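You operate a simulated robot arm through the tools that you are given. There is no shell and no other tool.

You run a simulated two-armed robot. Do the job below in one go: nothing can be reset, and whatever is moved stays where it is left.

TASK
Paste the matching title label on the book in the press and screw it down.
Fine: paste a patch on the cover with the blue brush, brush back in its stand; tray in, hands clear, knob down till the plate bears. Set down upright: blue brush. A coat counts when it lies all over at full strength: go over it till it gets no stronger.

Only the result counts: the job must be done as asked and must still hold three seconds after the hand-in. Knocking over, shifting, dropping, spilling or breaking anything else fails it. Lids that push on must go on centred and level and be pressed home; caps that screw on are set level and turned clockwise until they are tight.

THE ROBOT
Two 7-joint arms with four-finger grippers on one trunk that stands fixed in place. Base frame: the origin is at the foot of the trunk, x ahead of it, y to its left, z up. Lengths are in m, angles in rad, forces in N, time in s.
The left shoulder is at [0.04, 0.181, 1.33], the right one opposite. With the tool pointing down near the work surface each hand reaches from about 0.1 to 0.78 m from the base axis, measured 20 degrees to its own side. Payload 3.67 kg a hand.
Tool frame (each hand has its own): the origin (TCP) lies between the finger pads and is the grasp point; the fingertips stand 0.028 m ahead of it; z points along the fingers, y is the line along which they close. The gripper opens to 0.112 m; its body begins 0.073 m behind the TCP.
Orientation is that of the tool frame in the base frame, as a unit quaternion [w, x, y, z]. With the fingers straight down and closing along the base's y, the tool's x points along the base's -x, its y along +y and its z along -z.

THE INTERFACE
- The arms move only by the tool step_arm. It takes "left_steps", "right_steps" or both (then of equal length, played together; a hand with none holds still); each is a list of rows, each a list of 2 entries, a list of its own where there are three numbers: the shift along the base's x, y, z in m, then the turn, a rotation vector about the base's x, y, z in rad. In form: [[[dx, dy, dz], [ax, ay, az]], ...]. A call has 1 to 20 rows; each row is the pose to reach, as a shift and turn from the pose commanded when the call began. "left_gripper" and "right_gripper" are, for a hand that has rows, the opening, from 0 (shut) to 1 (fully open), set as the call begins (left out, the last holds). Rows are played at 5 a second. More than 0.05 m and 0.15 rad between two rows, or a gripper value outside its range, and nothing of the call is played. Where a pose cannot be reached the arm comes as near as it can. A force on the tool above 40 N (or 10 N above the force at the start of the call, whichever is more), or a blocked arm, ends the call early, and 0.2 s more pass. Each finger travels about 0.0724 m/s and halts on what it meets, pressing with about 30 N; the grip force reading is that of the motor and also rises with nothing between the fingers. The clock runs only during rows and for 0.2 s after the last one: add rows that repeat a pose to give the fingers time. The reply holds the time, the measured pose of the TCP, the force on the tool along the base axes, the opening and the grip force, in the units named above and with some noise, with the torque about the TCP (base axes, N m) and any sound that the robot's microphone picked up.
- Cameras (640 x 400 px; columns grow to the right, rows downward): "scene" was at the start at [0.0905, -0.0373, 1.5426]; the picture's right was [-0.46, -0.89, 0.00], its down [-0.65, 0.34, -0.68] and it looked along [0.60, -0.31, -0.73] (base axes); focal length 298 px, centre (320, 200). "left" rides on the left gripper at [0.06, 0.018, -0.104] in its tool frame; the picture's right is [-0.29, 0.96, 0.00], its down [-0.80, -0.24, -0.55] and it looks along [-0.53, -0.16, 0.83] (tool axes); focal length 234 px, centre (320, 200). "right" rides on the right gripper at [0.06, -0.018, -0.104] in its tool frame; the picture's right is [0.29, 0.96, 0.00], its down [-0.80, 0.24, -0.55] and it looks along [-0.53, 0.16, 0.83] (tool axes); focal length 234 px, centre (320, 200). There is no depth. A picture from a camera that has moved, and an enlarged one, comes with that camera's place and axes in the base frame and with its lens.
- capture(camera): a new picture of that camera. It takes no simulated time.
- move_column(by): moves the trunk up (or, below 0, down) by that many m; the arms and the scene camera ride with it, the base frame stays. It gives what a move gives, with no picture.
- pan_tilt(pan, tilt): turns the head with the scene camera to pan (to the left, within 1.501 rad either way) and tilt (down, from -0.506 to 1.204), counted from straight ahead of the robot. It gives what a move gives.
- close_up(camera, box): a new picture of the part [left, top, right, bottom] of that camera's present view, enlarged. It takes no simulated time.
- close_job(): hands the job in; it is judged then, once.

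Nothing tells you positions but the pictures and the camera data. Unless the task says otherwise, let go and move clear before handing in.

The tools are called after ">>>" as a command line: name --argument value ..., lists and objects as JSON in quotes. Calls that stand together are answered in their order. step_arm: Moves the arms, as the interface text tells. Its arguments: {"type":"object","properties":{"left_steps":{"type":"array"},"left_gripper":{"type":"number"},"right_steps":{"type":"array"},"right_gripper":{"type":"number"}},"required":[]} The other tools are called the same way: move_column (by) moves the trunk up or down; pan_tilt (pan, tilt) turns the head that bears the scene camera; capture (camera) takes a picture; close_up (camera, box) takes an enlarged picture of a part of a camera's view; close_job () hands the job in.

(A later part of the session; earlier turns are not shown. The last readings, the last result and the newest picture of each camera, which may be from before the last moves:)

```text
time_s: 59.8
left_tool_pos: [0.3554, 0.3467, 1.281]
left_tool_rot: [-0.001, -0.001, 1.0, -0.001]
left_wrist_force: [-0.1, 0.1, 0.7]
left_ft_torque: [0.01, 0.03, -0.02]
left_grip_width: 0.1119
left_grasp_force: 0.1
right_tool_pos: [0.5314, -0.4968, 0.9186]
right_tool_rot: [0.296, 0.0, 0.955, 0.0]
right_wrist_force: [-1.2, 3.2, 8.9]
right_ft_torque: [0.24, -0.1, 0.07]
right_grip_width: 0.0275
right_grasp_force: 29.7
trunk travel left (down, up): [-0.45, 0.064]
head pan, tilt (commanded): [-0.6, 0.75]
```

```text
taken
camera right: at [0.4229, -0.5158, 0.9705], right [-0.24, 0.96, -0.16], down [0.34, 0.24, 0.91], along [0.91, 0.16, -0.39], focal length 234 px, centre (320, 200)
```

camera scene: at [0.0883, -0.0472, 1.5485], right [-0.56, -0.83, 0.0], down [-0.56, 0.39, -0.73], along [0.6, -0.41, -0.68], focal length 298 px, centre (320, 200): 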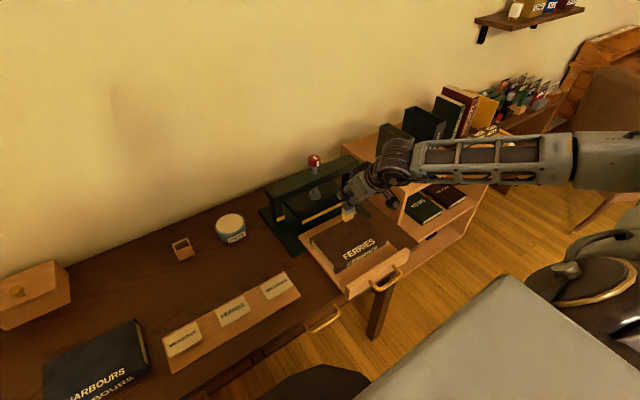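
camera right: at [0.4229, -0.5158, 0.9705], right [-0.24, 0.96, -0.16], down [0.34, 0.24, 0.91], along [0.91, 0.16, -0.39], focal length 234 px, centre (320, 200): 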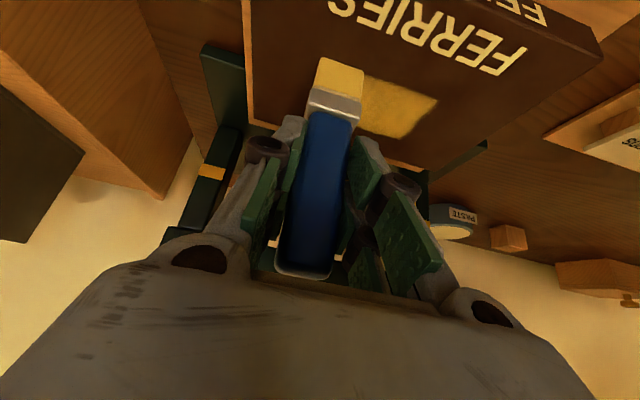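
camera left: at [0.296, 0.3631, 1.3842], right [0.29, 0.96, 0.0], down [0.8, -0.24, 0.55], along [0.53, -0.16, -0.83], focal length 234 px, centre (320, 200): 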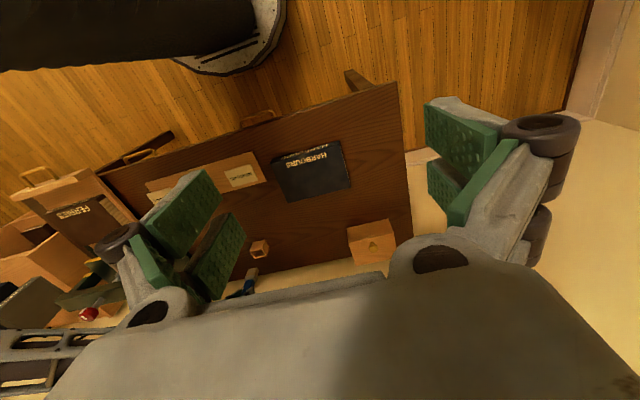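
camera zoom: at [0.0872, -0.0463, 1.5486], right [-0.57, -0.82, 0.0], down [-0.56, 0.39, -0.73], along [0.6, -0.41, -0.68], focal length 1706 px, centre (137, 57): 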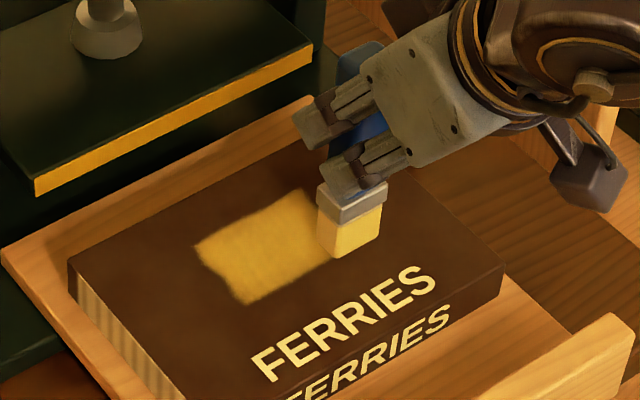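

The tray slid in by about 13 mm during the x-move, so I'll lift between lanes from now on. The paste also seems limited to a fixed patch on the cover. I'll lift the brush and inspect.

>>> step_arm --right_steps '[[[0, 0, 0.01], [0, 0, 0]], [[0, 0, 0.04], [0, 0, 0]], [[0, -0.02, 0.07], [0, 0, 0]]]'

>>> close_up --camera "scene" --box '[300, 190, 396, 260]'

>>> capture --camera "right"

>>> capture --camera "scene"

```text
time_s: 60.6
left_tool_pos: [0.3572, 0.3444, 1.2801]
left_tool_rot: [0.001, 0.0, 1.0, 0.0]
left_wrist_force: [-0.8, 0.0, -0.7]
left_ft_torque: [0.0, -0.02, -0.03]
left_grip_width: 0.112
left_grasp_force: 0.1
right_tool_pos: [0.5303, -0.5181, 0.9881]
right_tool_rot: [0.295, 0.0, 0.955, 0.001]
right_wrist_force: [1.9, 1.5, -0.3]
right_ft_torque: [-0.02, -0.01, -0.02]
right_grip_width: 0.0273
right_grasp_force: 30.0
trunk travel left (down, up): [-0.45, 0.064]
head pan, tilt (commanded): [-0.6, 0.75]
```

```text
5.71 times, centred on (348, 225) of scene
camera zoom: at [0.0878, -0.0474, 1.5485], right [-0.57, -0.82, 0.0], down [-0.56, 0.39, -0.73], along [0.6, -0.41, -0.68], focal length 1706 px, centre (160, 57)
```

zoom: 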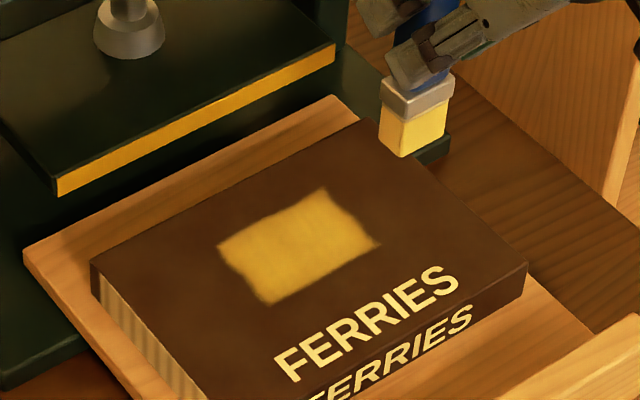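

```text
taken
camera right: at [0.4221, -0.5361, 1.0401], right [-0.24, 0.96, -0.16], down [0.35, 0.24, 0.91], along [0.91, 0.16, -0.39], focal length 234 px, centre (320, 200)
```

right: 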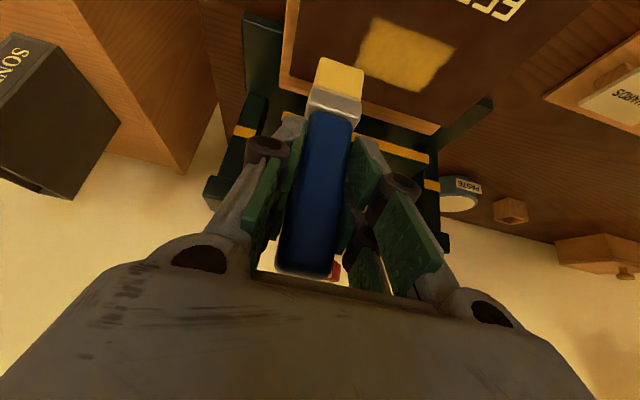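

```text
taken
camera scene: at [0.0878, -0.0474, 1.5485], right [-0.57, -0.82, 0.0], down [-0.56, 0.39, -0.73], along [0.6, -0.41, -0.68], focal length 298 px, centre (320, 200)
```

scene: 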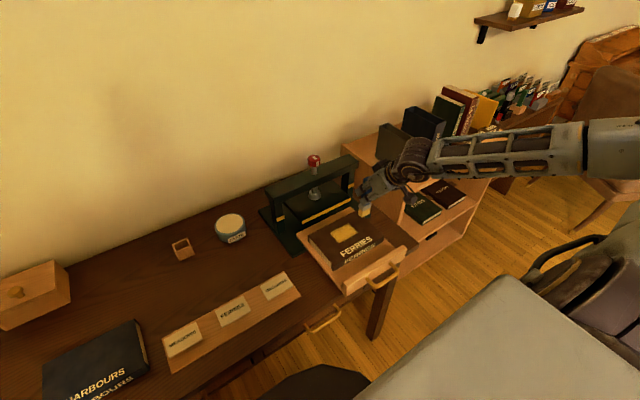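

The paste lies in a definite rectangle, about x 0.529–0.577 and y -0.496 to -0.420 — label-sized and behind the title. I'll go over it again lane by lane with y-strokes only.

>>> step_arm --right_steps '[[[0.018, 0.013, -0.03], [0, 0, 0]], [[0.018, 0.013, -0.06], [0, 0, 0]], [[0.018, 0.013, -0.07], [0, 0, 0]], [[0.018, 0.028, -0.07], [0, 0, 0]], [[0.018, 0.043, -0.07], [0, 0, 0]], [[0.018, 0.058, -0.07], [0, 0, 0]], [[0.018, 0.073, -0.07], [0, 0, 0]], [[0.018, 0.088, -0.07], [0, 0, 0]], [[0.018, 0.103, -0.07], [0, 0, 0]], [[0.018, 0.108, -0.07], [0, 0, 0]], [[0.018, 0.093, -0.07], [0, 0, 0]], [[0.018, 0.078, -0.07], [0, 0, 0]], [[0.018, 0.063, -0.07], [0, 0, 0]], [[0.018, 0.048, -0.07], [0, 0, 0]], [[0.018, 0.033, -0.07], [0, 0, 0]], [[0.018, 0.018, -0.07], [0, 0, 0]], [[0.018, 0.013, -0.07], [0, 0, 0]], [[0.018, 0.013, -0.05], [0, 0, 0]], [[0.018, 0.0, -0.02], [0, 0, 0]]]'

>>> close_up --camera "scene" --box '[300, 190, 396, 260]'

```text
time_s: 64.6
left_tool_pos: [0.3552, 0.3453, 1.2812]
left_tool_rot: [0.0, -0.001, 1.0, 0.0]
left_wrist_force: [-0.2, -0.6, 0.6]
left_ft_torque: [-0.02, -0.03, -0.01]
left_grip_width: 0.1119
left_grasp_force: 0.1
right_tool_pos: [0.5499, -0.5161, 0.9691]
right_tool_rot: [0.296, 0.0, 0.955, 0.0]
right_wrist_force: [-0.2, 0.3, -0.8]
right_ft_torque: [-0.02, -0.03, -0.01]
right_grip_width: 0.0275
right_grasp_force: 29.8
trunk travel left (down, up): [-0.45, 0.064]
head pan, tilt (commanded): [-0.6, 0.75]
```

```text
5.71 times, centred on (348, 225) of scene
camera zoom: at [0.0874, -0.047, 1.5486], right [-0.57, -0.82, 0.0], down [-0.56, 0.39, -0.73], along [0.6, -0.41, -0.68], focal length 1706 px, centre (160, 57)
```

zoom: 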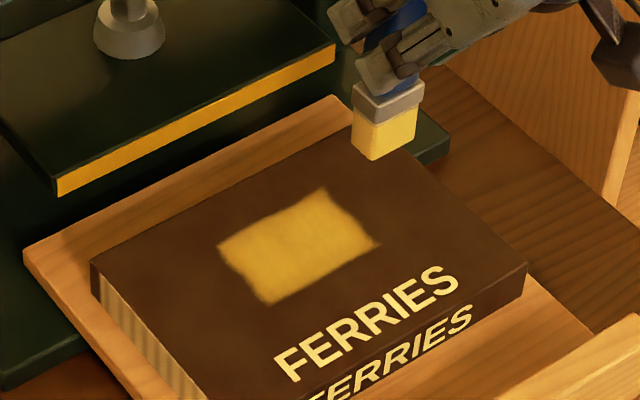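

>>> close_up --camera "scene" --box '[332, 215, 372, 245]'

>>> close_up --camera "right" --box '[290, 0, 490, 130]'

```text
13.33 times, centred on (352, 230) of scene
camera zoom: at [0.0874, -0.047, 1.5486], right [-0.57, -0.82, 0.0], down [-0.56, 0.39, -0.73], along [0.6, -0.41, -0.68], focal length 3980 px, centre (-107, -200)
```

zoom: 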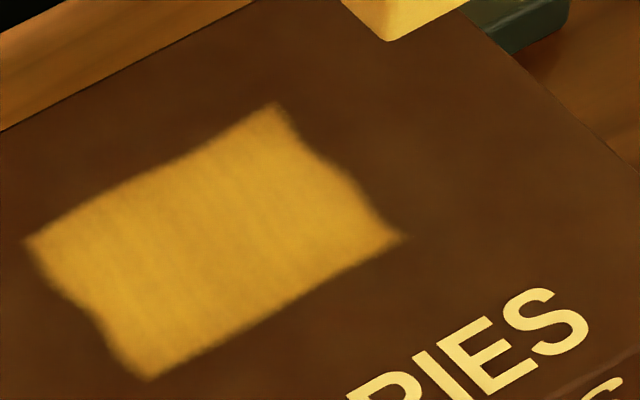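

```text
3.08 times, centred on (390, 65) of right
camera zoom: at [0.442, -0.5352, 1.0209], right [-0.24, 0.96, -0.16], down [0.34, 0.24, 0.91], along [0.91, 0.16, -0.39], focal length 720 px, centre (105, 615)
```

zoom: 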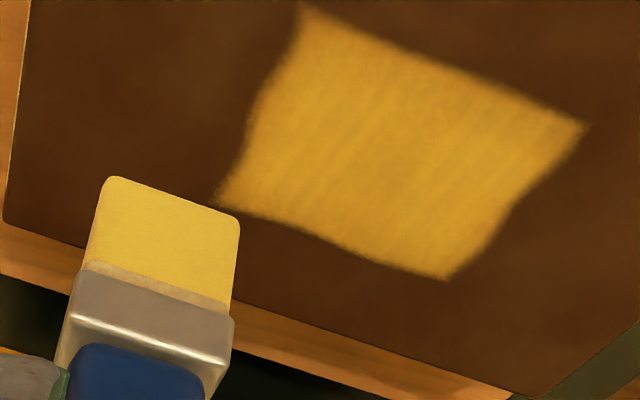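

The patch looks uniform in gold. I'll go over the far and near lanes and see whether it gets any stronger.

>>> step_arm --right_steps '[[[0.013, 0.013, -0.03], [0, 0, 0]], [[0.013, 0.013, -0.05], [0, 0, 0]], [[0.013, 0.028, -0.05], [0, 0, 0]], [[0.013, 0.043, -0.05], [0, 0, 0]], [[0.013, 0.058, -0.05], [0, 0, 0]], [[0.013, 0.073, -0.05], [0, 0, 0]], [[0.013, 0.088, -0.05], [0, 0, 0]], [[0.013, 0.103, -0.05], [0, 0, 0]], [[0.013, 0.108, -0.05], [0, 0, 0]], [[0.013, 0.108, -0.035], [0, 0, 0]], [[-0.012, 0.108, -0.035], [0, 0, 0]], [[-0.012, 0.108, -0.05], [0, 0, 0]], [[-0.012, 0.093, -0.05], [0, 0, 0]], [[-0.012, 0.078, -0.05], [0, 0, 0]], [[-0.012, 0.063, -0.05], [0, 0, 0]], [[-0.012, 0.048, -0.05], [0, 0, 0]], [[-0.012, 0.033, -0.05], [0, 0, 0]], [[-0.012, 0.018, -0.05], [0, 0, 0]], [[-0.012, 0.013, -0.05], [0, 0, 0]], [[-0.012, 0.013, -0.03], [0, 0, 0]]]'

>>> step_arm --right_steps '[[[0.012, -0.013, 0.03], [0, 0, 0]]]'

>>> close_up --camera "scene" --box '[332, 215, 372, 245]'

>>> close_up --camera "right" --box '[290, 0, 490, 130]'

```text
time_s: 68.8
left_tool_pos: [0.3567, 0.3443, 1.2798]
left_tool_rot: [-0.001, 0.0, 1.0, -0.001]
left_wrist_force: [-0.8, 0.5, 0.3]
left_ft_torque: [0.01, 0.03, -0.03]
left_grip_width: 0.1118
left_grasp_force: 0.0
right_tool_pos: [0.5372, -0.5052, 0.9385]
right_tool_rot: [0.295, 0.001, 0.956, -0.001]
right_wrist_force: [0.9, 0.5, -0.5]
right_ft_torque: [-0.03, -0.02, 0.01]
right_grip_width: 0.0276
right_grasp_force: 30.0
trunk travel left (down, up): [-0.45, 0.064]
head pan, tilt (commanded): [-0.6, 0.75]
```

```text
time_s: 69.2
left_tool_pos: [0.3563, 0.3449, 1.2799]
left_tool_rot: [0.0, 0.0, 1.0, 0.001]
left_wrist_force: [0.2, 0.6, -0.3]
left_ft_torque: [-0.01, -0.04, 0.0]
left_grip_width: 0.1116
left_grasp_force: 0.1
right_tool_pos: [0.5499, -0.518, 0.9676]
right_tool_rot: [0.295, 0.0, 0.955, 0.001]
right_wrist_force: [0.4, 0.4, -0.4]
right_ft_torque: [0.0, -0.01, -0.01]
right_grip_width: 0.0272
right_grasp_force: 29.9
trunk travel left (down, up): [-0.45, 0.064]
head pan, tilt (commanded): [-0.6, 0.75]
```

```text
13.33 times, centred on (352, 230) of scene
camera zoom: at [0.0883, -0.0475, 1.5485], right [-0.57, -0.82, 0.0], down [-0.56, 0.39, -0.73], along [0.6, -0.41, -0.68], focal length 3980 px, centre (-107, -200)
```

zoom: 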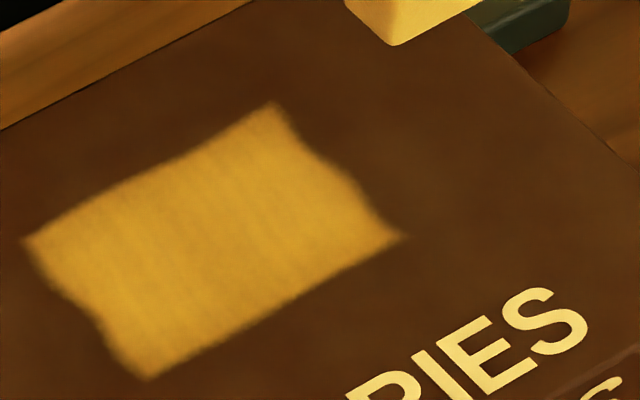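

```text
3.08 times, centred on (390, 65) of right
camera zoom: at [0.4414, -0.5361, 1.0197], right [-0.24, 0.96, -0.16], down [0.35, 0.24, 0.91], along [0.91, 0.16, -0.39], focal length 720 px, centre (105, 615)
```

zoom: 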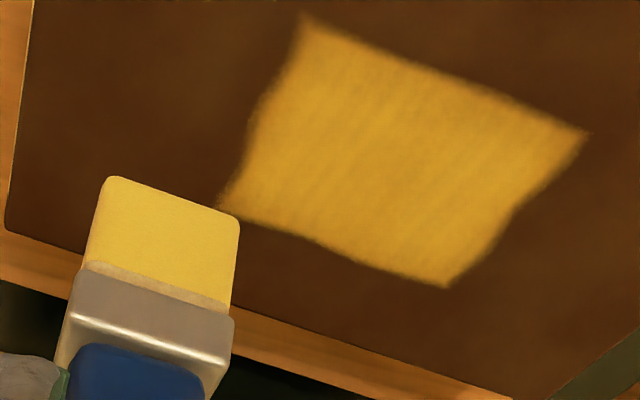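

Little visible change. I'll make another full set of passes over all three lanes to be sure it has saturated.

>>> step_arm --right_steps '[[[0.0, 0.013, -0.03], [0, 0, 0]], [[0.0, 0.013, -0.05], [0, 0, 0]], [[0.0, 0.028, -0.05], [0, 0, 0]], [[0.0, 0.043, -0.05], [0, 0, 0]], [[0.0, 0.058, -0.05], [0, 0, 0]], [[0.0, 0.073, -0.05], [0, 0, 0]], [[0.0, 0.088, -0.05], [0, 0, 0]], [[0.0, 0.103, -0.05], [0, 0, 0]], [[0.0, 0.108, -0.05], [0, 0, 0]], [[0.0, 0.093, -0.05], [0, 0, 0]], [[0.0, 0.078, -0.05], [0, 0, 0]], [[0.0, 0.063, -0.05], [0, 0, 0]], [[0.0, 0.048, -0.05], [0, 0, 0]], [[0.0, 0.033, -0.05], [0, 0, 0]], [[0.0, 0.018, -0.05], [0, 0, 0]], [[0.0, 0.013, -0.05], [0, 0, 0]], [[0.0, 0.013, -0.035], [0, 0, 0]], [[-0.016, 0.013, -0.035], [0, 0, 0]]]'

>>> step_arm --right_steps '[[[0.0, 0.0, -0.015], [0, 0, 0]], [[0.0, 0.015, -0.015], [0, 0, 0]], [[0.0, 0.03, -0.015], [0, 0, 0]], [[0.0, 0.045, -0.015], [0, 0, 0]], [[0.0, 0.06, -0.015], [0, 0, 0]], [[0.0, 0.075, -0.015], [0, 0, 0]], [[0.0, 0.09, -0.015], [0, 0, 0]], [[0.0, 0.095, 0.0], [0, 0, 0]], [[0.032, 0.095, 0.0], [0, 0, 0]], [[0.032, 0.095, -0.015], [0, 0, 0]], [[0.032, 0.08, -0.015], [0, 0, 0]], [[0.032, 0.065, -0.015], [0, 0, 0]], [[0.032, 0.05, -0.015], [0, 0, 0]], [[0.032, 0.035, -0.015], [0, 0, 0]], [[0.032, 0.02, -0.015], [0, 0, 0]], [[0.032, 0.005, -0.015], [0, 0, 0]], [[0.032, 0.0, -0.015], [0, 0, 0]], [[0.032, 0.0, 0.005], [0, 0, 0]], [[0.016, -0.013, 0.035], [0, 0, 0]]]'

>>> close_up --camera "scene" --box '[332, 215, 372, 245]'

>>> close_up --camera "right" --box '[290, 0, 490, 130]'

```text
time_s: 73.0
left_tool_pos: [0.3556, 0.3461, 1.281]
left_tool_rot: [0.0, 0.001, 1.0, 0.0]
left_wrist_force: [0.7, 0.6, 0.6]
left_ft_torque: [-0.05, -0.01, 0.0]
left_grip_width: 0.112
left_grasp_force: 0.0
right_tool_pos: [0.5326, -0.5034, 0.933]
right_tool_rot: [0.295, 0.0, 0.955, 0.0]
right_wrist_force: [-0.5, 0.4, 0.2]
right_ft_torque: [0.0, -0.02, 0.0]
right_grip_width: 0.0274
right_grasp_force: 29.9
trunk travel left (down, up): [-0.45, 0.064]
head pan, tilt (commanded): [-0.6, 0.75]
```

```text
time_s: 77.0
left_tool_pos: [0.3539, 0.3457, 1.2805]
left_tool_rot: [0.002, 0.0, 1.0, 0.0]
left_wrist_force: [-1.2, -0.6, -0.5]
left_ft_torque: [-0.04, -0.03, 0.04]
left_grip_width: 0.1119
left_grasp_force: 0.1
right_tool_pos: [0.5478, -0.5161, 0.9689]
right_tool_rot: [0.295, 0.0, 0.955, 0.0]
right_wrist_force: [0.3, -0.6, -0.6]
right_ft_torque: [0.01, 0.0, 0.0]
right_grip_width: 0.0273
right_grasp_force: 30.1
trunk travel left (down, up): [-0.45, 0.064]
head pan, tilt (commanded): [-0.6, 0.75]
```

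```text
13.33 times, centred on (352, 230) of scene
camera zoom: at [0.0862, -0.0467, 1.5487], right [-0.57, -0.82, 0.0], down [-0.56, 0.39, -0.73], along [0.6, -0.41, -0.68], focal length 3980 px, centre (-107, -200)
```

zoom: 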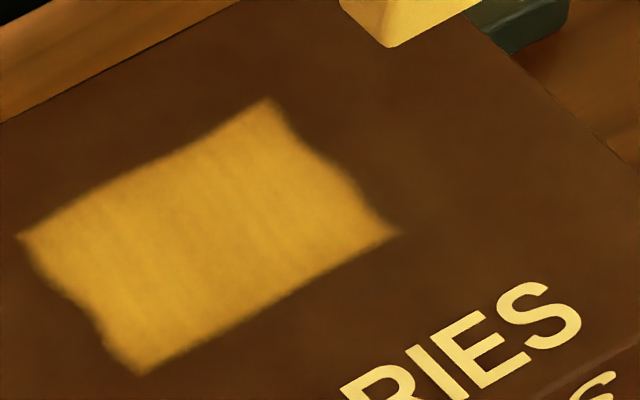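

```text
3.08 times, centred on (390, 65) of right
camera zoom: at [0.4404, -0.5344, 1.0203], right [-0.24, 0.96, -0.16], down [0.34, 0.24, 0.91], along [0.91, 0.16, -0.39], focal length 720 px, centre (105, 615)
```

zoom: 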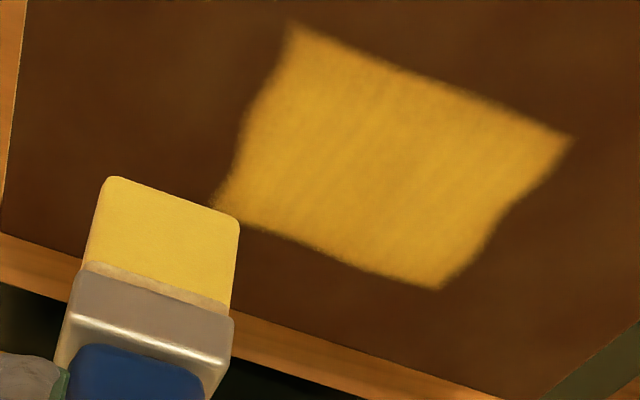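

No further strengthening. I'll add one last pass along the extreme near and far edges so the borders are fully covered too.

>>> step_arm --right_steps '[[[-0.022, 0.01, -0.03], [0, 0, 0]], [[-0.022, 0.01, -0.05], [0, 0, 0]], [[-0.022, 0.027, -0.05], [0, 0, 0]], [[-0.022, 0.044, -0.05], [0, 0, 0]], [[-0.022, 0.061, -0.05], [0, 0, 0]], [[-0.022, 0.078, -0.05], [0, 0, 0]], [[-0.022, 0.095, -0.05], [0, 0, 0]], [[-0.022, 0.112, -0.05], [0, 0, 0]], [[-0.022, 0.112, -0.035], [0, 0, 0]], [[0.021, 0.112, -0.035], [0, 0, 0]], [[0.021, 0.112, -0.05], [0, 0, 0]], [[0.021, 0.095, -0.05], [0, 0, 0]], [[0.021, 0.078, -0.05], [0, 0, 0]], [[0.021, 0.061, -0.05], [0, 0, 0]], [[0.021, 0.044, -0.05], [0, 0, 0]], [[0.021, 0.027, -0.05], [0, 0, 0]], [[0.021, 0.01, -0.05], [0, 0, 0]], [[0.021, 0.01, -0.03], [0, 0, 0]], [[0.0, 0.0, 0.0], [0, 0, 0]]]'

>>> close_up --camera "scene" --box '[300, 190, 396, 260]'

>>> close_up --camera "right" --box '[290, 0, 490, 130]'

```text
time_s: 81.0
left_tool_pos: [0.3545, 0.3485, 1.2805]
left_tool_rot: [0.001, 0.0, 1.0, 0.0]
left_wrist_force: [-1.0, 0.3, -0.2]
left_ft_torque: [-0.03, -0.06, 0.0]
left_grip_width: 0.112
left_grasp_force: 0.0
right_tool_pos: [0.5481, -0.5166, 0.9706]
right_tool_rot: [0.296, -0.001, 0.955, -0.001]
right_wrist_force: [-0.2, -0.2, 0.0]
right_ft_torque: [-0.03, 0.0, -0.01]
right_grip_width: 0.0275
right_grasp_force: 30.3
trunk travel left (down, up): [-0.45, 0.064]
head pan, tilt (commanded): [-0.6, 0.75]
```

```text
5.71 times, centred on (348, 225) of scene
camera zoom: at [0.0859, -0.0462, 1.5487], right [-0.56, -0.83, 0.0], down [-0.56, 0.38, -0.73], along [0.6, -0.41, -0.68], focal length 1706 px, centre (160, 57)
```

zoom: 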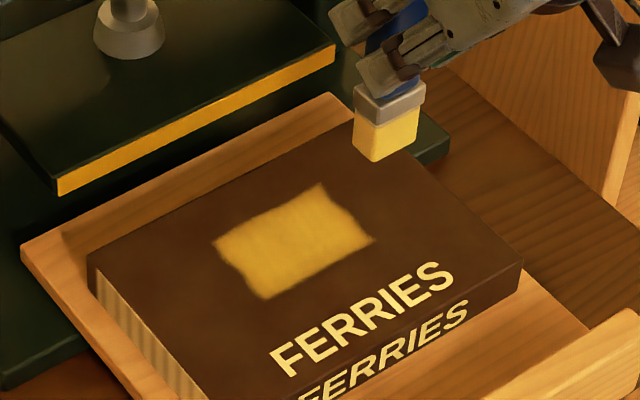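

```text
3.08 times, centred on (390, 65) of right
camera zoom: at [0.4399, -0.5343, 1.0215], right [-0.24, 0.96, -0.16], down [0.34, 0.24, 0.91], along [0.91, 0.16, -0.39], focal length 720 px, centre (105, 615)
```

zoom: 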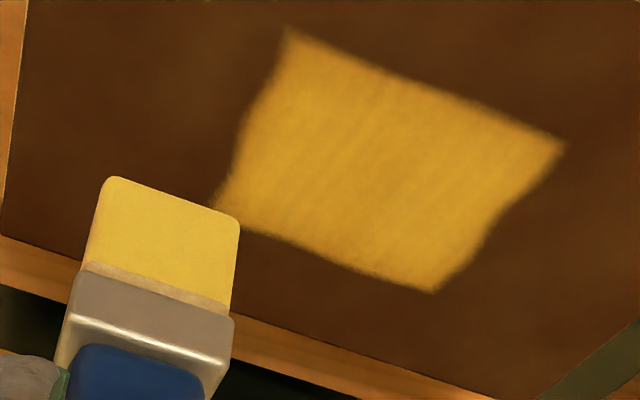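

The coat is uniform with clean borders and no longer changes. Next the brush goes back to its stand, so I'll lift and carry it back over the desk.

>>> step_arm --right_steps '[[[0, 0, 0.03], [0, 0, 0]], [[0, 0, 0.06], [0, 0, 0]], [[0, 0.04, 0.06], [0, 0, 0]], [[0, 0.08, 0.06], [0, 0, 0]], [[0, 0.12, 0.06], [0, 0, 0]], [[0, 0.16, 0.06], [0, 0, 0]], [[0, 0.2, 0.06], [0, 0, 0]], [[0, 0.24, 0.06], [0, 0, 0]], [[0, 0.28, 0.06], [0, 0, 0]], [[0, 0.318, 0.06], [0, 0, 0]]]'

>>> move_column --by -0.06

>>> step_arm --right_steps '[[[0.033, 0.022, 0.01], [0, 0, 0]], [[0.066, 0.045, 0.02], [0, 0, 0]], [[0.099, 0.068, 0.02], [0, 0, 0]], [[0.132, 0.09, 0.02], [0, 0, 0]], [[0.165, 0.112, 0.02], [0, 0, 0]], [[0.198, 0.135, 0.02], [0, 0, 0]], [[0.23, 0.158, 0.02], [0, 0, 0]], [[0.25, 0.18, 0.02], [0, 0, 0]]]'

>>> capture --camera "right"

```text
time_s: 83.2
left_tool_pos: [0.3578, 0.3457, 1.2795]
left_tool_rot: [-0.001, 0.001, 1.0, 0.0]
left_wrist_force: [-0.2, -0.1, 0.4]
left_ft_torque: [-0.03, -0.01, -0.01]
left_grip_width: 0.112
left_grasp_force: 0.0
right_tool_pos: [0.5516, -0.1997, 1.0297]
right_tool_rot: [0.296, 0.001, 0.955, -0.001]
right_wrist_force: [-0.8, 0.0, -1.5]
right_ft_torque: [0.0, -0.03, -0.01]
right_grip_width: 0.0274
right_grasp_force: 29.9
trunk travel left (down, up): [-0.45, 0.064]
head pan, tilt (commanded): [-0.6, 0.75]
```

```text
time_s: 84.2
left_tool_pos: [0.3568, 0.3461, 1.2187]
left_tool_rot: [0.0, -0.001, 1.0, 0.0]
left_wrist_force: [0.7, 0.0, -1.5]
left_ft_torque: [0.01, -0.03, -0.02]
left_grip_width: 0.1121
left_grasp_force: 0.1
right_tool_pos: [0.5515, -0.2009, 0.9678]
right_tool_rot: [0.296, 0.0, 0.955, 0.0]
right_wrist_force: [-0.1, 1.0, -0.3]
right_ft_torque: [0.03, -0.01, -0.01]
right_grip_width: 0.0273
right_grasp_force: 29.6
trunk travel left (down, up): [-0.39, 0.124]
head pan, tilt (commanded): [-0.6, 0.75]
```

```text
time_s: 86.0
left_tool_pos: [0.3566, 0.3466, 1.2188]
left_tool_rot: [0.0, 0.0, 1.0, -0.001]
left_wrist_force: [1.2, 0.1, -0.2]
left_ft_torque: [-0.04, -0.03, 0.02]
left_grip_width: 0.1121
left_grasp_force: 0.1
right_tool_pos: [0.8019, -0.0208, 0.9863]
right_tool_rot: [0.296, 0.0, 0.955, -0.001]
right_wrist_force: [0.1, -0.4, -0.4]
right_ft_torque: [0.0, -0.03, 0.01]
right_grip_width: 0.0272
right_grasp_force: 30.5
trunk travel left (down, up): [-0.39, 0.124]
head pan, tilt (commanded): [-0.6, 0.75]
```

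```text
taken
camera right: at [0.6926, -0.0382, 1.0382], right [-0.24, 0.96, -0.16], down [0.35, 0.24, 0.91], along [0.91, 0.16, -0.39], focal length 234 px, centre (320, 200)
```

right: 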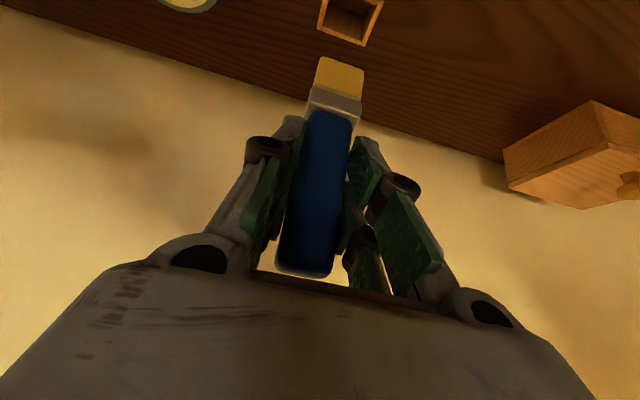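

I'll shift the last centimetre forward and compare the view with the picture I took just after lifting the brush out.

>>> step_arm --right_steps '[[[0.005, 0.0005, 0.0], [0, 0, 0]], [[0.0105, 0.001, 0.0], [0, 0, 0]], [[0.0105, 0.001, 0.0], [0, 0, 0]]]'

>>> capture --camera "right"

>>> pan_tilt --pan -0.201 --tilt 0.75

>>> close_up --camera "scene" --box '[220, 110, 348, 230]'

```text
time_s: 86.8
left_tool_pos: [0.3554, 0.345, 1.221]
left_tool_rot: [-0.001, 0.0, 1.0, 0.001]
left_wrist_force: [-0.1, -0.7, -0.1]
left_ft_torque: [0.0, 0.0, -0.04]
left_grip_width: 0.1118
left_grasp_force: 0.0
right_tool_pos: [0.8106, -0.0185, 0.987]
right_tool_rot: [0.296, 0.0, 0.955, 0.0]
right_wrist_force: [-0.3, -0.1, -1.0]
right_ft_torque: [-0.01, -0.01, 0.0]
right_grip_width: 0.0272
right_grasp_force: 29.5
trunk travel left (down, up): [-0.39, 0.124]
head pan, tilt (commanded): [-0.6, 0.75]
```

```text
taken
camera right: at [0.703, -0.0376, 1.0388], right [-0.24, 0.96, -0.16], down [0.35, 0.24, 0.91], along [0.91, 0.16, -0.39], focal length 234 px, centre (320, 200)
```

right: 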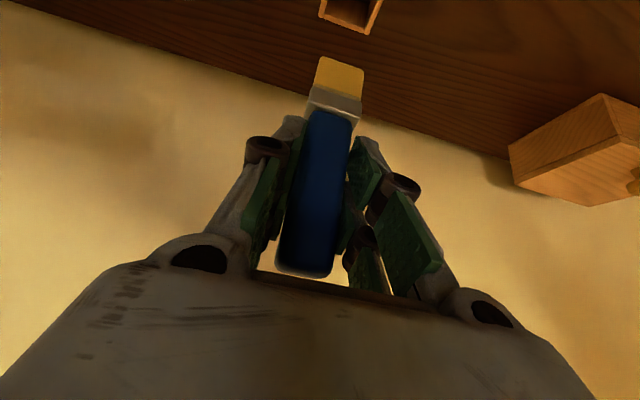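

```text
time_s: 87.7
left_tool_pos: [0.3553, 0.3448, 1.219]
left_tool_rot: [0.0, 0.0, 1.0, 0.0]
left_wrist_force: [-0.1, 0.1, -0.6]
left_ft_torque: [-0.01, 0.0, 0.02]
left_grip_width: 0.1119
left_grasp_force: 0.1
right_tool_pos: [0.8105, -0.0189, 0.987]
right_tool_rot: [0.295, 0.0, 0.955, 0.0]
right_wrist_force: [-0.4, -0.2, -0.6]
right_ft_torque: [0.03, 0.01, -0.01]
right_grip_width: 0.0276
right_grasp_force: 30.1
trunk travel left (down, up): [-0.39, 0.124]
head pan, tilt (commanded): [-0.201, 0.75]
```

```text
3.33 times, centred on (284, 170) of scene
camera zoom: at [0.1012, -0.0169, 1.4875], right [-0.2, -0.98, 0.0], down [-0.67, 0.14, -0.73], along [0.72, -0.15, -0.68], focal length 995 px, centre (440, 300)
```

zoom: 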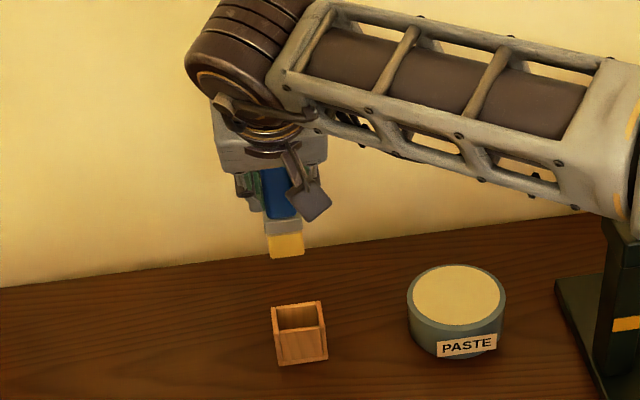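

The picture matches the lift-out view closely. I'll correct by 1.5 mm and lower to just above the stand rim.

>>> step_arm --right_steps '[[[0.0015, -0.001, -0.02], [0, 0, 0]], [[0.0015, -0.001, -0.05], [0, 0, 0]], [[0.0015, -0.001, -0.07], [0, 0, 0]], [[0.0015, -0.001, -0.08], [0, 0, 0]], [[0.0015, -0.001, -0.08], [0, 0, 0]]]'

>>> capture --camera "right"

>>> close_up --camera "scene" --box '[240, 150, 304, 210]'

>>> close_up --camera "right" --box '[280, 0, 408, 120]'

```text
time_s: 88.9
left_tool_pos: [0.3566, 0.3456, 1.2195]
left_tool_rot: [-0.001, 0.0, 1.0, 0.0]
left_wrist_force: [0.4, 0.1, 0.8]
left_ft_torque: [-0.01, 0.01, -0.01]
left_grip_width: 0.1121
left_grasp_force: 0.0
right_tool_pos: [0.8129, -0.0189, 0.9065]
right_tool_rot: [0.296, 0.001, 0.955, 0.0]
right_wrist_force: [0.0, 0.2, -0.9]
right_ft_torque: [0.0, 0.02, 0.01]
right_grip_width: 0.0273
right_grasp_force: 30.2
trunk travel left (down, up): [-0.39, 0.124]
head pan, tilt (commanded): [-0.201, 0.75]
```

```text
taken
camera right: at [0.7038, -0.0372, 0.9575], right [-0.24, 0.96, -0.16], down [0.35, 0.24, 0.91], along [0.91, 0.16, -0.39], focal length 234 px, centre (320, 200)
```

right: 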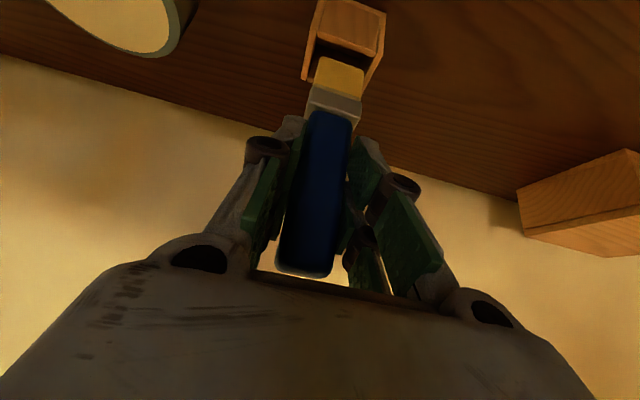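

```text
6.67 times, centred on (272, 180) of scene
camera zoom: at [0.1011, -0.017, 1.4876], right [-0.2, -0.98, 0.0], down [-0.67, 0.14, -0.73], along [0.72, -0.15, -0.68], focal length 1990 px, centre (640, 333)
```

zoom: 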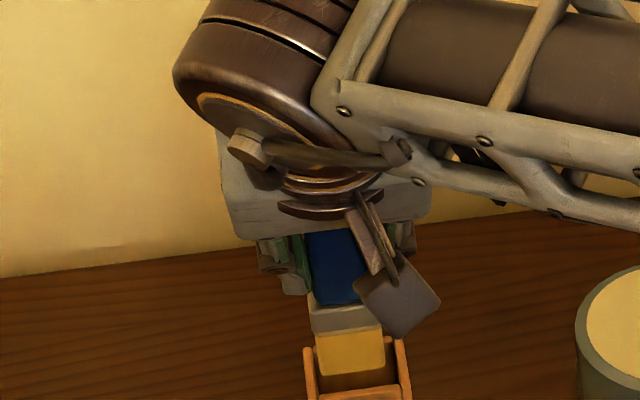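

```text
3.33 times, centred on (344, 60) of right
camera zoom: at [0.7038, -0.0372, 0.9575], right [-0.24, 0.96, -0.16], down [0.35, 0.24, 0.91], along [0.91, 0.16, -0.39], focal length 781 px, centre (240, 667)
```

zoom: 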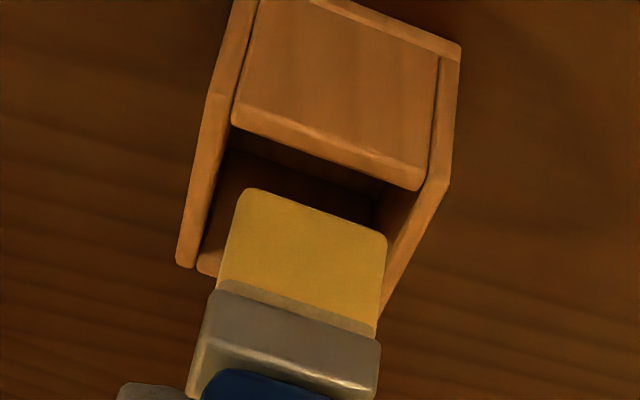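

The bristles are right at the rim, about 2 mm too far to +y. I'll correct that and lower slowly, watching the force.

>>> step_arm --right_steps '[[[0, -0.002, 0], [0, 0, 0]], [[0, -0.002, -0.006], [0, 0, 0]], [[0, -0.002, -0.012], [0, 0, 0]], [[0, -0.002, -0.018], [0, 0, 0]]]'

>>> close_up --camera "scene" --box '[240, 150, 304, 210]'

>>> close_up --camera "right" --box '[280, 0, 408, 120]'

```text
time_s: 89.9
left_tool_pos: [0.3561, 0.3454, 1.2202]
left_tool_rot: [0.001, 0.001, 1.0, 0.0]
left_wrist_force: [0.6, -0.9, -0.7]
left_ft_torque: [0.03, -0.01, -0.01]
left_grip_width: 0.1119
left_grasp_force: 0.0
right_tool_pos: [0.8121, -0.0229, 0.8887]
right_tool_rot: [0.296, 0.0, 0.955, 0.0]
right_wrist_force: [-0.6, 0.0, -1.7]
right_ft_torque: [0.01, 0.02, 0.01]
right_grip_width: 0.0274
right_grasp_force: 30.3
trunk travel left (down, up): [-0.39, 0.124]
head pan, tilt (commanded): [-0.201, 0.75]
```

```text
6.67 times, centred on (272, 180) of scene
camera zoom: at [0.1013, -0.0169, 1.4875], right [-0.2, -0.98, 0.0], down [-0.67, 0.14, -0.73], along [0.72, -0.15, -0.68], focal length 1990 px, centre (640, 333)
```

zoom: 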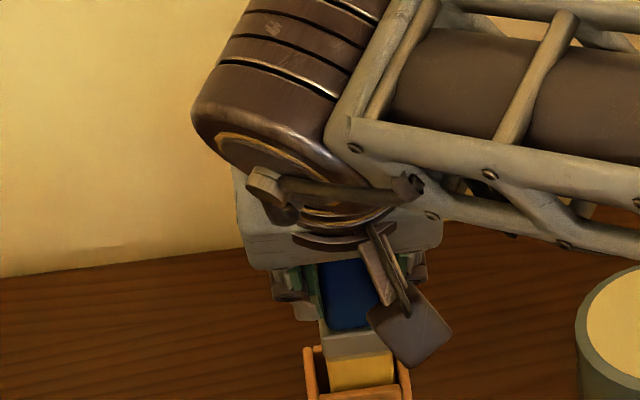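

```text
3.33 times, centred on (344, 60) of right
camera zoom: at [0.7042, -0.0407, 0.9402], right [-0.24, 0.96, -0.16], down [0.35, 0.24, 0.91], along [0.91, 0.16, -0.39], focal length 781 px, centre (240, 667)
```

zoom: 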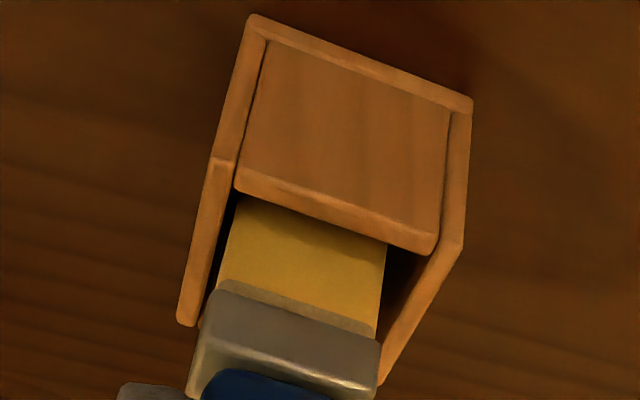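

The tip is inside with no side force, but it now sits slightly toward the -y wall. I'll nudge 1.5 mm back and keep lowering.

>>> step_arm --right_steps '[[[0, 0.0018, 0], [0, 0, 0]], [[0, 0.0018, -0.006], [0, 0, 0]], [[0, 0.0018, -0.012], [0, 0, 0]], [[0, 0.0018, -0.017], [0, 0, 0]]]'

>>> close_up --camera "scene" --box '[240, 150, 304, 210]'

>>> close_up --camera "right" --box '[280, 0, 408, 120]'

```text
time_s: 90.9
left_tool_pos: [0.3569, 0.3454, 1.22]
left_tool_rot: [0.0, 0.0, 1.0, -0.001]
left_wrist_force: [-0.9, 0.0, -0.7]
left_ft_torque: [0.01, -0.03, -0.02]
left_grip_width: 0.1121
left_grasp_force: 0.0
right_tool_pos: [0.8132, -0.0204, 0.8712]
right_tool_rot: [0.294, 0.001, 0.956, 0.0]
right_wrist_force: [0.1, 0.0, -1.1]
right_ft_torque: [-0.03, 0.0, 0.01]
right_grip_width: 0.0275
right_grasp_force: 30.6
trunk travel left (down, up): [-0.39, 0.124]
head pan, tilt (commanded): [-0.201, 0.75]
```

```text
6.67 times, centred on (272, 180) of scene
camera zoom: at [0.1013, -0.0168, 1.4875], right [-0.2, -0.98, 0.0], down [-0.67, 0.14, -0.73], along [0.72, -0.15, -0.68], focal length 1990 px, centre (640, 333)
```

zoom: 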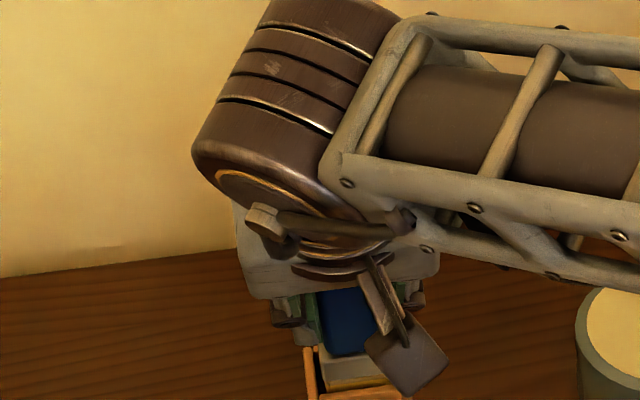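

```text
3.33 times, centred on (344, 60) of right
camera zoom: at [0.7051, -0.0385, 0.9238], right [-0.24, 0.96, -0.16], down [0.35, 0.24, 0.91], along [0.91, 0.16, -0.39], focal length 781 px, centre (240, 667)
```

zoom: 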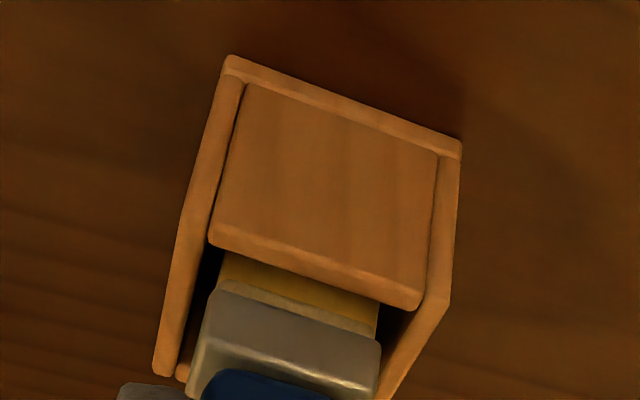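

Centred now and still no contact. About 1 cm remains to the stand floor.

>>> step_arm --right_steps '[[[0, 0, -0.004], [0, 0, 0]], [[0, 0, -0.007], [0, 0, 0]], [[0, 0, -0.009], [0, 0, 0]]]'

>>> close_up --camera "right" --box '[260, 0, 420, 130]'

```text
time_s: 91.7
left_tool_pos: [0.3572, 0.3467, 1.2198]
left_tool_rot: [0.001, 0.0, 1.0, -0.001]
left_wrist_force: [0.6, -0.2, -0.3]
left_ft_torque: [0.01, 0.0, 0.0]
left_grip_width: 0.1121
left_grasp_force: 0.1
right_tool_pos: [0.8138, -0.0196, 0.864]
right_tool_rot: [0.295, 0.001, 0.956, 0.0]
right_wrist_force: [0.2, -0.1, -1.0]
right_ft_torque: [0.0, 0.0, -0.01]
right_grip_width: 0.0274
right_grasp_force: 30.1
trunk travel left (down, up): [-0.39, 0.124]
head pan, tilt (commanded): [-0.201, 0.75]
```

```text
3.08 times, centred on (340, 65) of right
camera zoom: at [0.7049, -0.0385, 0.9143], right [-0.24, 0.96, -0.16], down [0.35, 0.24, 0.91], along [0.91, 0.16, -0.39], focal length 720 px, centre (258, 615)
```

zoom: 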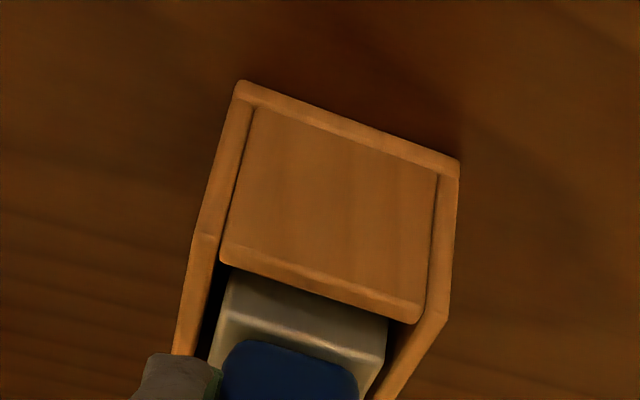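

>>> step_arm --right_steps '[[[0, 0, -0.0015], [0, 0, 0]], [[0, 0, -0.003], [0, 0, 0]]]'

```text
time_s: 92.3
left_tool_pos: [0.3557, 0.3463, 1.2193]
left_tool_rot: [0.0, 0.0, 1.0, 0.001]
left_wrist_force: [0.6, 0.2, -0.2]
left_ft_torque: [-0.03, 0.0, -0.03]
left_grip_width: 0.1117
left_grasp_force: 0.2
right_tool_pos: [0.8137, -0.0212, 0.8618]
right_tool_rot: [0.297, 0.0, 0.955, 0.0]
right_wrist_force: [-1.1, -0.2, 5.7]
right_ft_torque: [-0.02, -0.02, 0.01]
right_grip_width: 0.0273
right_grasp_force: 30.0
trunk travel left (down, up): [-0.39, 0.124]
head pan, tilt (commanded): [-0.201, 0.75]
```

Contact with the floor of the stand (5.7 N). I'll release the brush, check it, and then retreat back along the fingers.

>>> step_arm --right_steps '[[[0, 0, 0.001], [0, 0, 0]], [[0, 0, 0.001], [0, 0, 0]], [[0, 0, 0.001], [0, 0, 0]], [[0, 0, 0.001], [0, 0, 0]], [[0, 0, 0.001], [0, 0, 0]]]' --right_gripper 0.8

>>> capture --camera "right"

```text
time_s: 93.5
left_tool_pos: [0.3557, 0.3447, 1.2178]
left_tool_rot: [0.0, 0.0, 1.0, -0.001]
left_wrist_force: [0.4, 0.5, 0.7]
left_ft_torque: [-0.03, -0.01, 0.01]
left_grip_width: 0.1118
left_grasp_force: 0.0
right_tool_pos: [0.8139, -0.0197, 0.8621]
right_tool_rot: [0.296, 0.0, 0.955, 0.0]
right_wrist_force: [0.0, 1.0, 0.2]
right_ft_torque: [-0.02, 0.03, -0.01]
right_grip_width: 0.0896
right_grasp_force: 0.0
trunk travel left (down, up): [-0.39, 0.124]
head pan, tilt (commanded): [-0.201, 0.75]
```

```text
taken
camera right: at [0.7049, -0.0384, 0.913], right [-0.24, 0.96, -0.16], down [0.35, 0.24, 0.91], along [0.91, 0.16, -0.39], focal length 234 px, centre (320, 200)
```

right: 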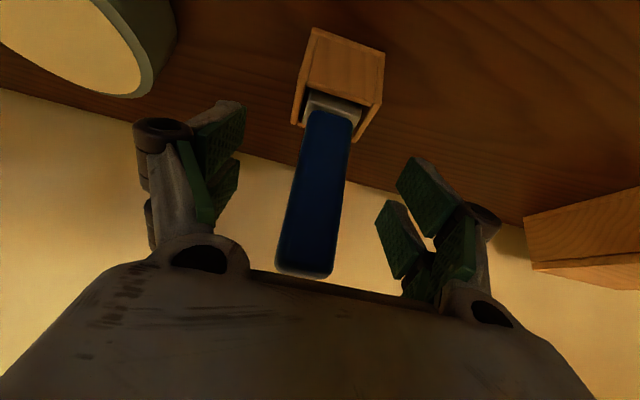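

The brush stands upright in its stand. Retreating now.

>>> step_arm --right_steps '[[[-0.008, 0, 0.012], [0, 0, 0]], [[-0.02, 0, 0.03], [0, 0, 0]], [[-0.04, 0, 0.06], [0, 0, 0]], [[-0.06, 0, 0.09], [0, 0, 0]], [[-0.085, 0, 0.124], [0, 0, 0]]]'

>>> capture --camera "right"

>>> close_up --camera "scene" --box '[220, 130, 348, 230]'

```text
time_s: 94.7
left_tool_pos: [0.3564, 0.3444, 1.2194]
left_tool_rot: [0.001, 0.001, 1.0, 0.0]
left_wrist_force: [-0.9, 0.4, 0.6]
left_ft_torque: [0.02, -0.02, -0.01]
left_grip_width: 0.1119
left_grasp_force: 0.1
right_tool_pos: [0.7252, -0.0191, 0.985]
right_tool_rot: [0.296, 0.0, 0.955, 0.0]
right_wrist_force: [0.1, 0.3, 0.1]
right_ft_torque: [-0.03, -0.03, 0.0]
right_grip_width: 0.0899
right_grasp_force: 0.0
trunk travel left (down, up): [-0.39, 0.124]
head pan, tilt (commanded): [-0.201, 0.75]
```

```text
taken
camera right: at [0.6167, -0.0372, 1.0367], right [-0.24, 0.96, -0.16], down [0.34, 0.24, 0.91], along [0.91, 0.16, -0.39], focal length 234 px, centre (320, 200)
```

right: 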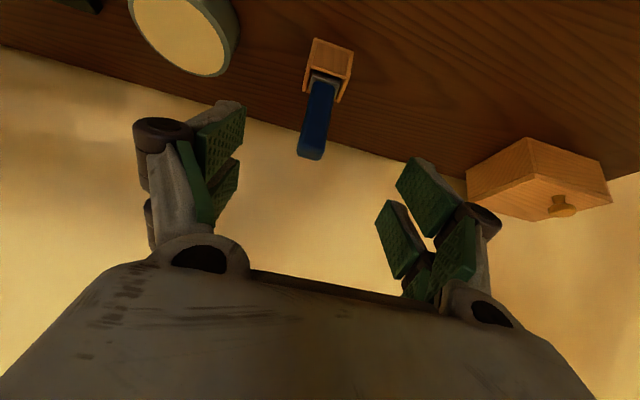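

```text
4.00 times, centred on (284, 180) of scene
camera zoom: at [0.0998, -0.0172, 1.4877], right [-0.2, -0.98, 0.0], down [-0.67, 0.14, -0.73], along [0.72, -0.15, -0.68], focal length 1194 px, centre (464, 280)
```

zoom: 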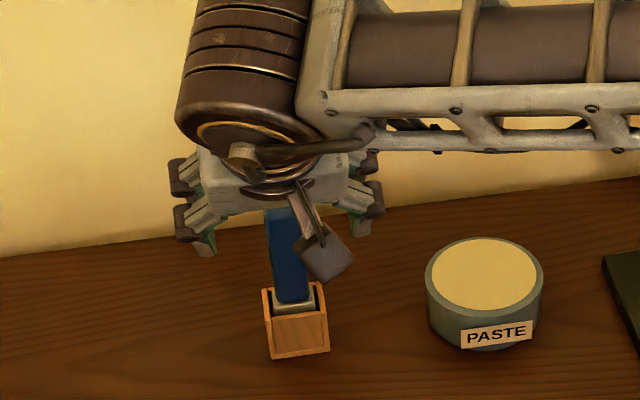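

The brush is safely back and upright. Now the FERRIES label: I'll bring the open hand, fingers straight down, above it at about (0.527, -0.071).

>>> step_arm --right_steps '[[[-0.025, -0.006, 0.0], [0, 0.075, 0]], [[-0.05, -0.013, 0.0], [0, 0.15, 0]], [[-0.075, -0.02, 0.0], [0, 0.225, 0]], [[-0.1, -0.026, 0.0], [0, 0.3, 0]], [[-0.125, -0.032, 0.0], [0, 0.375, 0]], [[-0.15, -0.039, 0.0], [0, 0.45, 0]], [[-0.175, -0.045, 0.0], [0, 0.525, 0]], [[-0.198, -0.052, -0.01], [0, 0.6, 0]], [[-0.198, -0.052, -0.035], [0, 0.6, 0]]]' --right_gripper 1.0

>>> capture --camera "right"

>>> capture --camera "scene"

```text
time_s: 96.7
left_tool_pos: [0.3567, 0.3454, 1.2199]
left_tool_rot: [0.0, 0.0, 1.0, 0.0]
left_wrist_force: [-0.7, 0.0, 0.1]
left_ft_torque: [0.0, 0.0, 0.03]
left_grip_width: 0.1119
left_grasp_force: 0.1
right_tool_pos: [0.5323, -0.0739, 0.9506]
right_tool_rot: [-0.001, 0.0, 1.0, 0.0]
right_wrist_force: [-0.1, -0.5, -0.1]
right_ft_torque: [0.01, 0.02, -0.05]
right_grip_width: 0.1119
right_grasp_force: 0.0
trunk travel left (down, up): [-0.39, 0.124]
head pan, tilt (commanded): [-0.201, 0.75]
```

```text
taken
camera right: at [0.4721, -0.0914, 1.0537], right [-0.29, 0.96, 0.0], down [0.8, 0.24, 0.55], along [0.53, 0.16, -0.83], focal length 234 px, centre (320, 200)
```

right: 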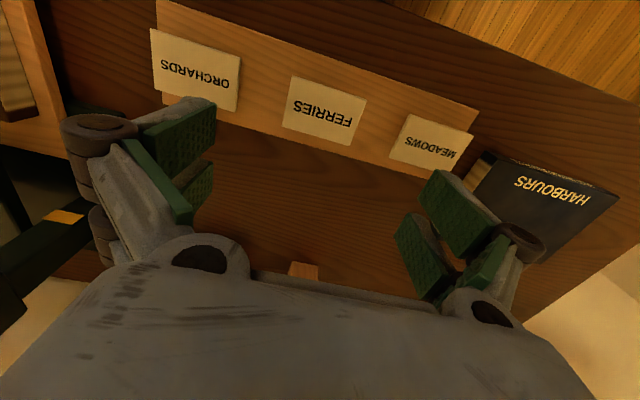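

```text
taken
camera scene: at [0.1018, -0.017, 1.4875], right [-0.2, -0.98, 0.0], down [-0.67, 0.14, -0.73], along [0.72, -0.15, -0.68], focal length 298 px, centre (320, 200)
```

scene: 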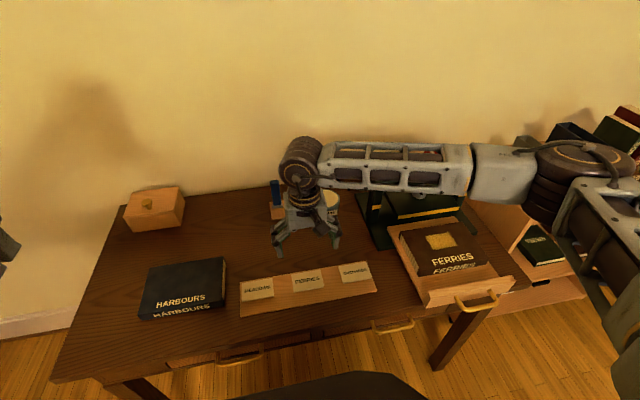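

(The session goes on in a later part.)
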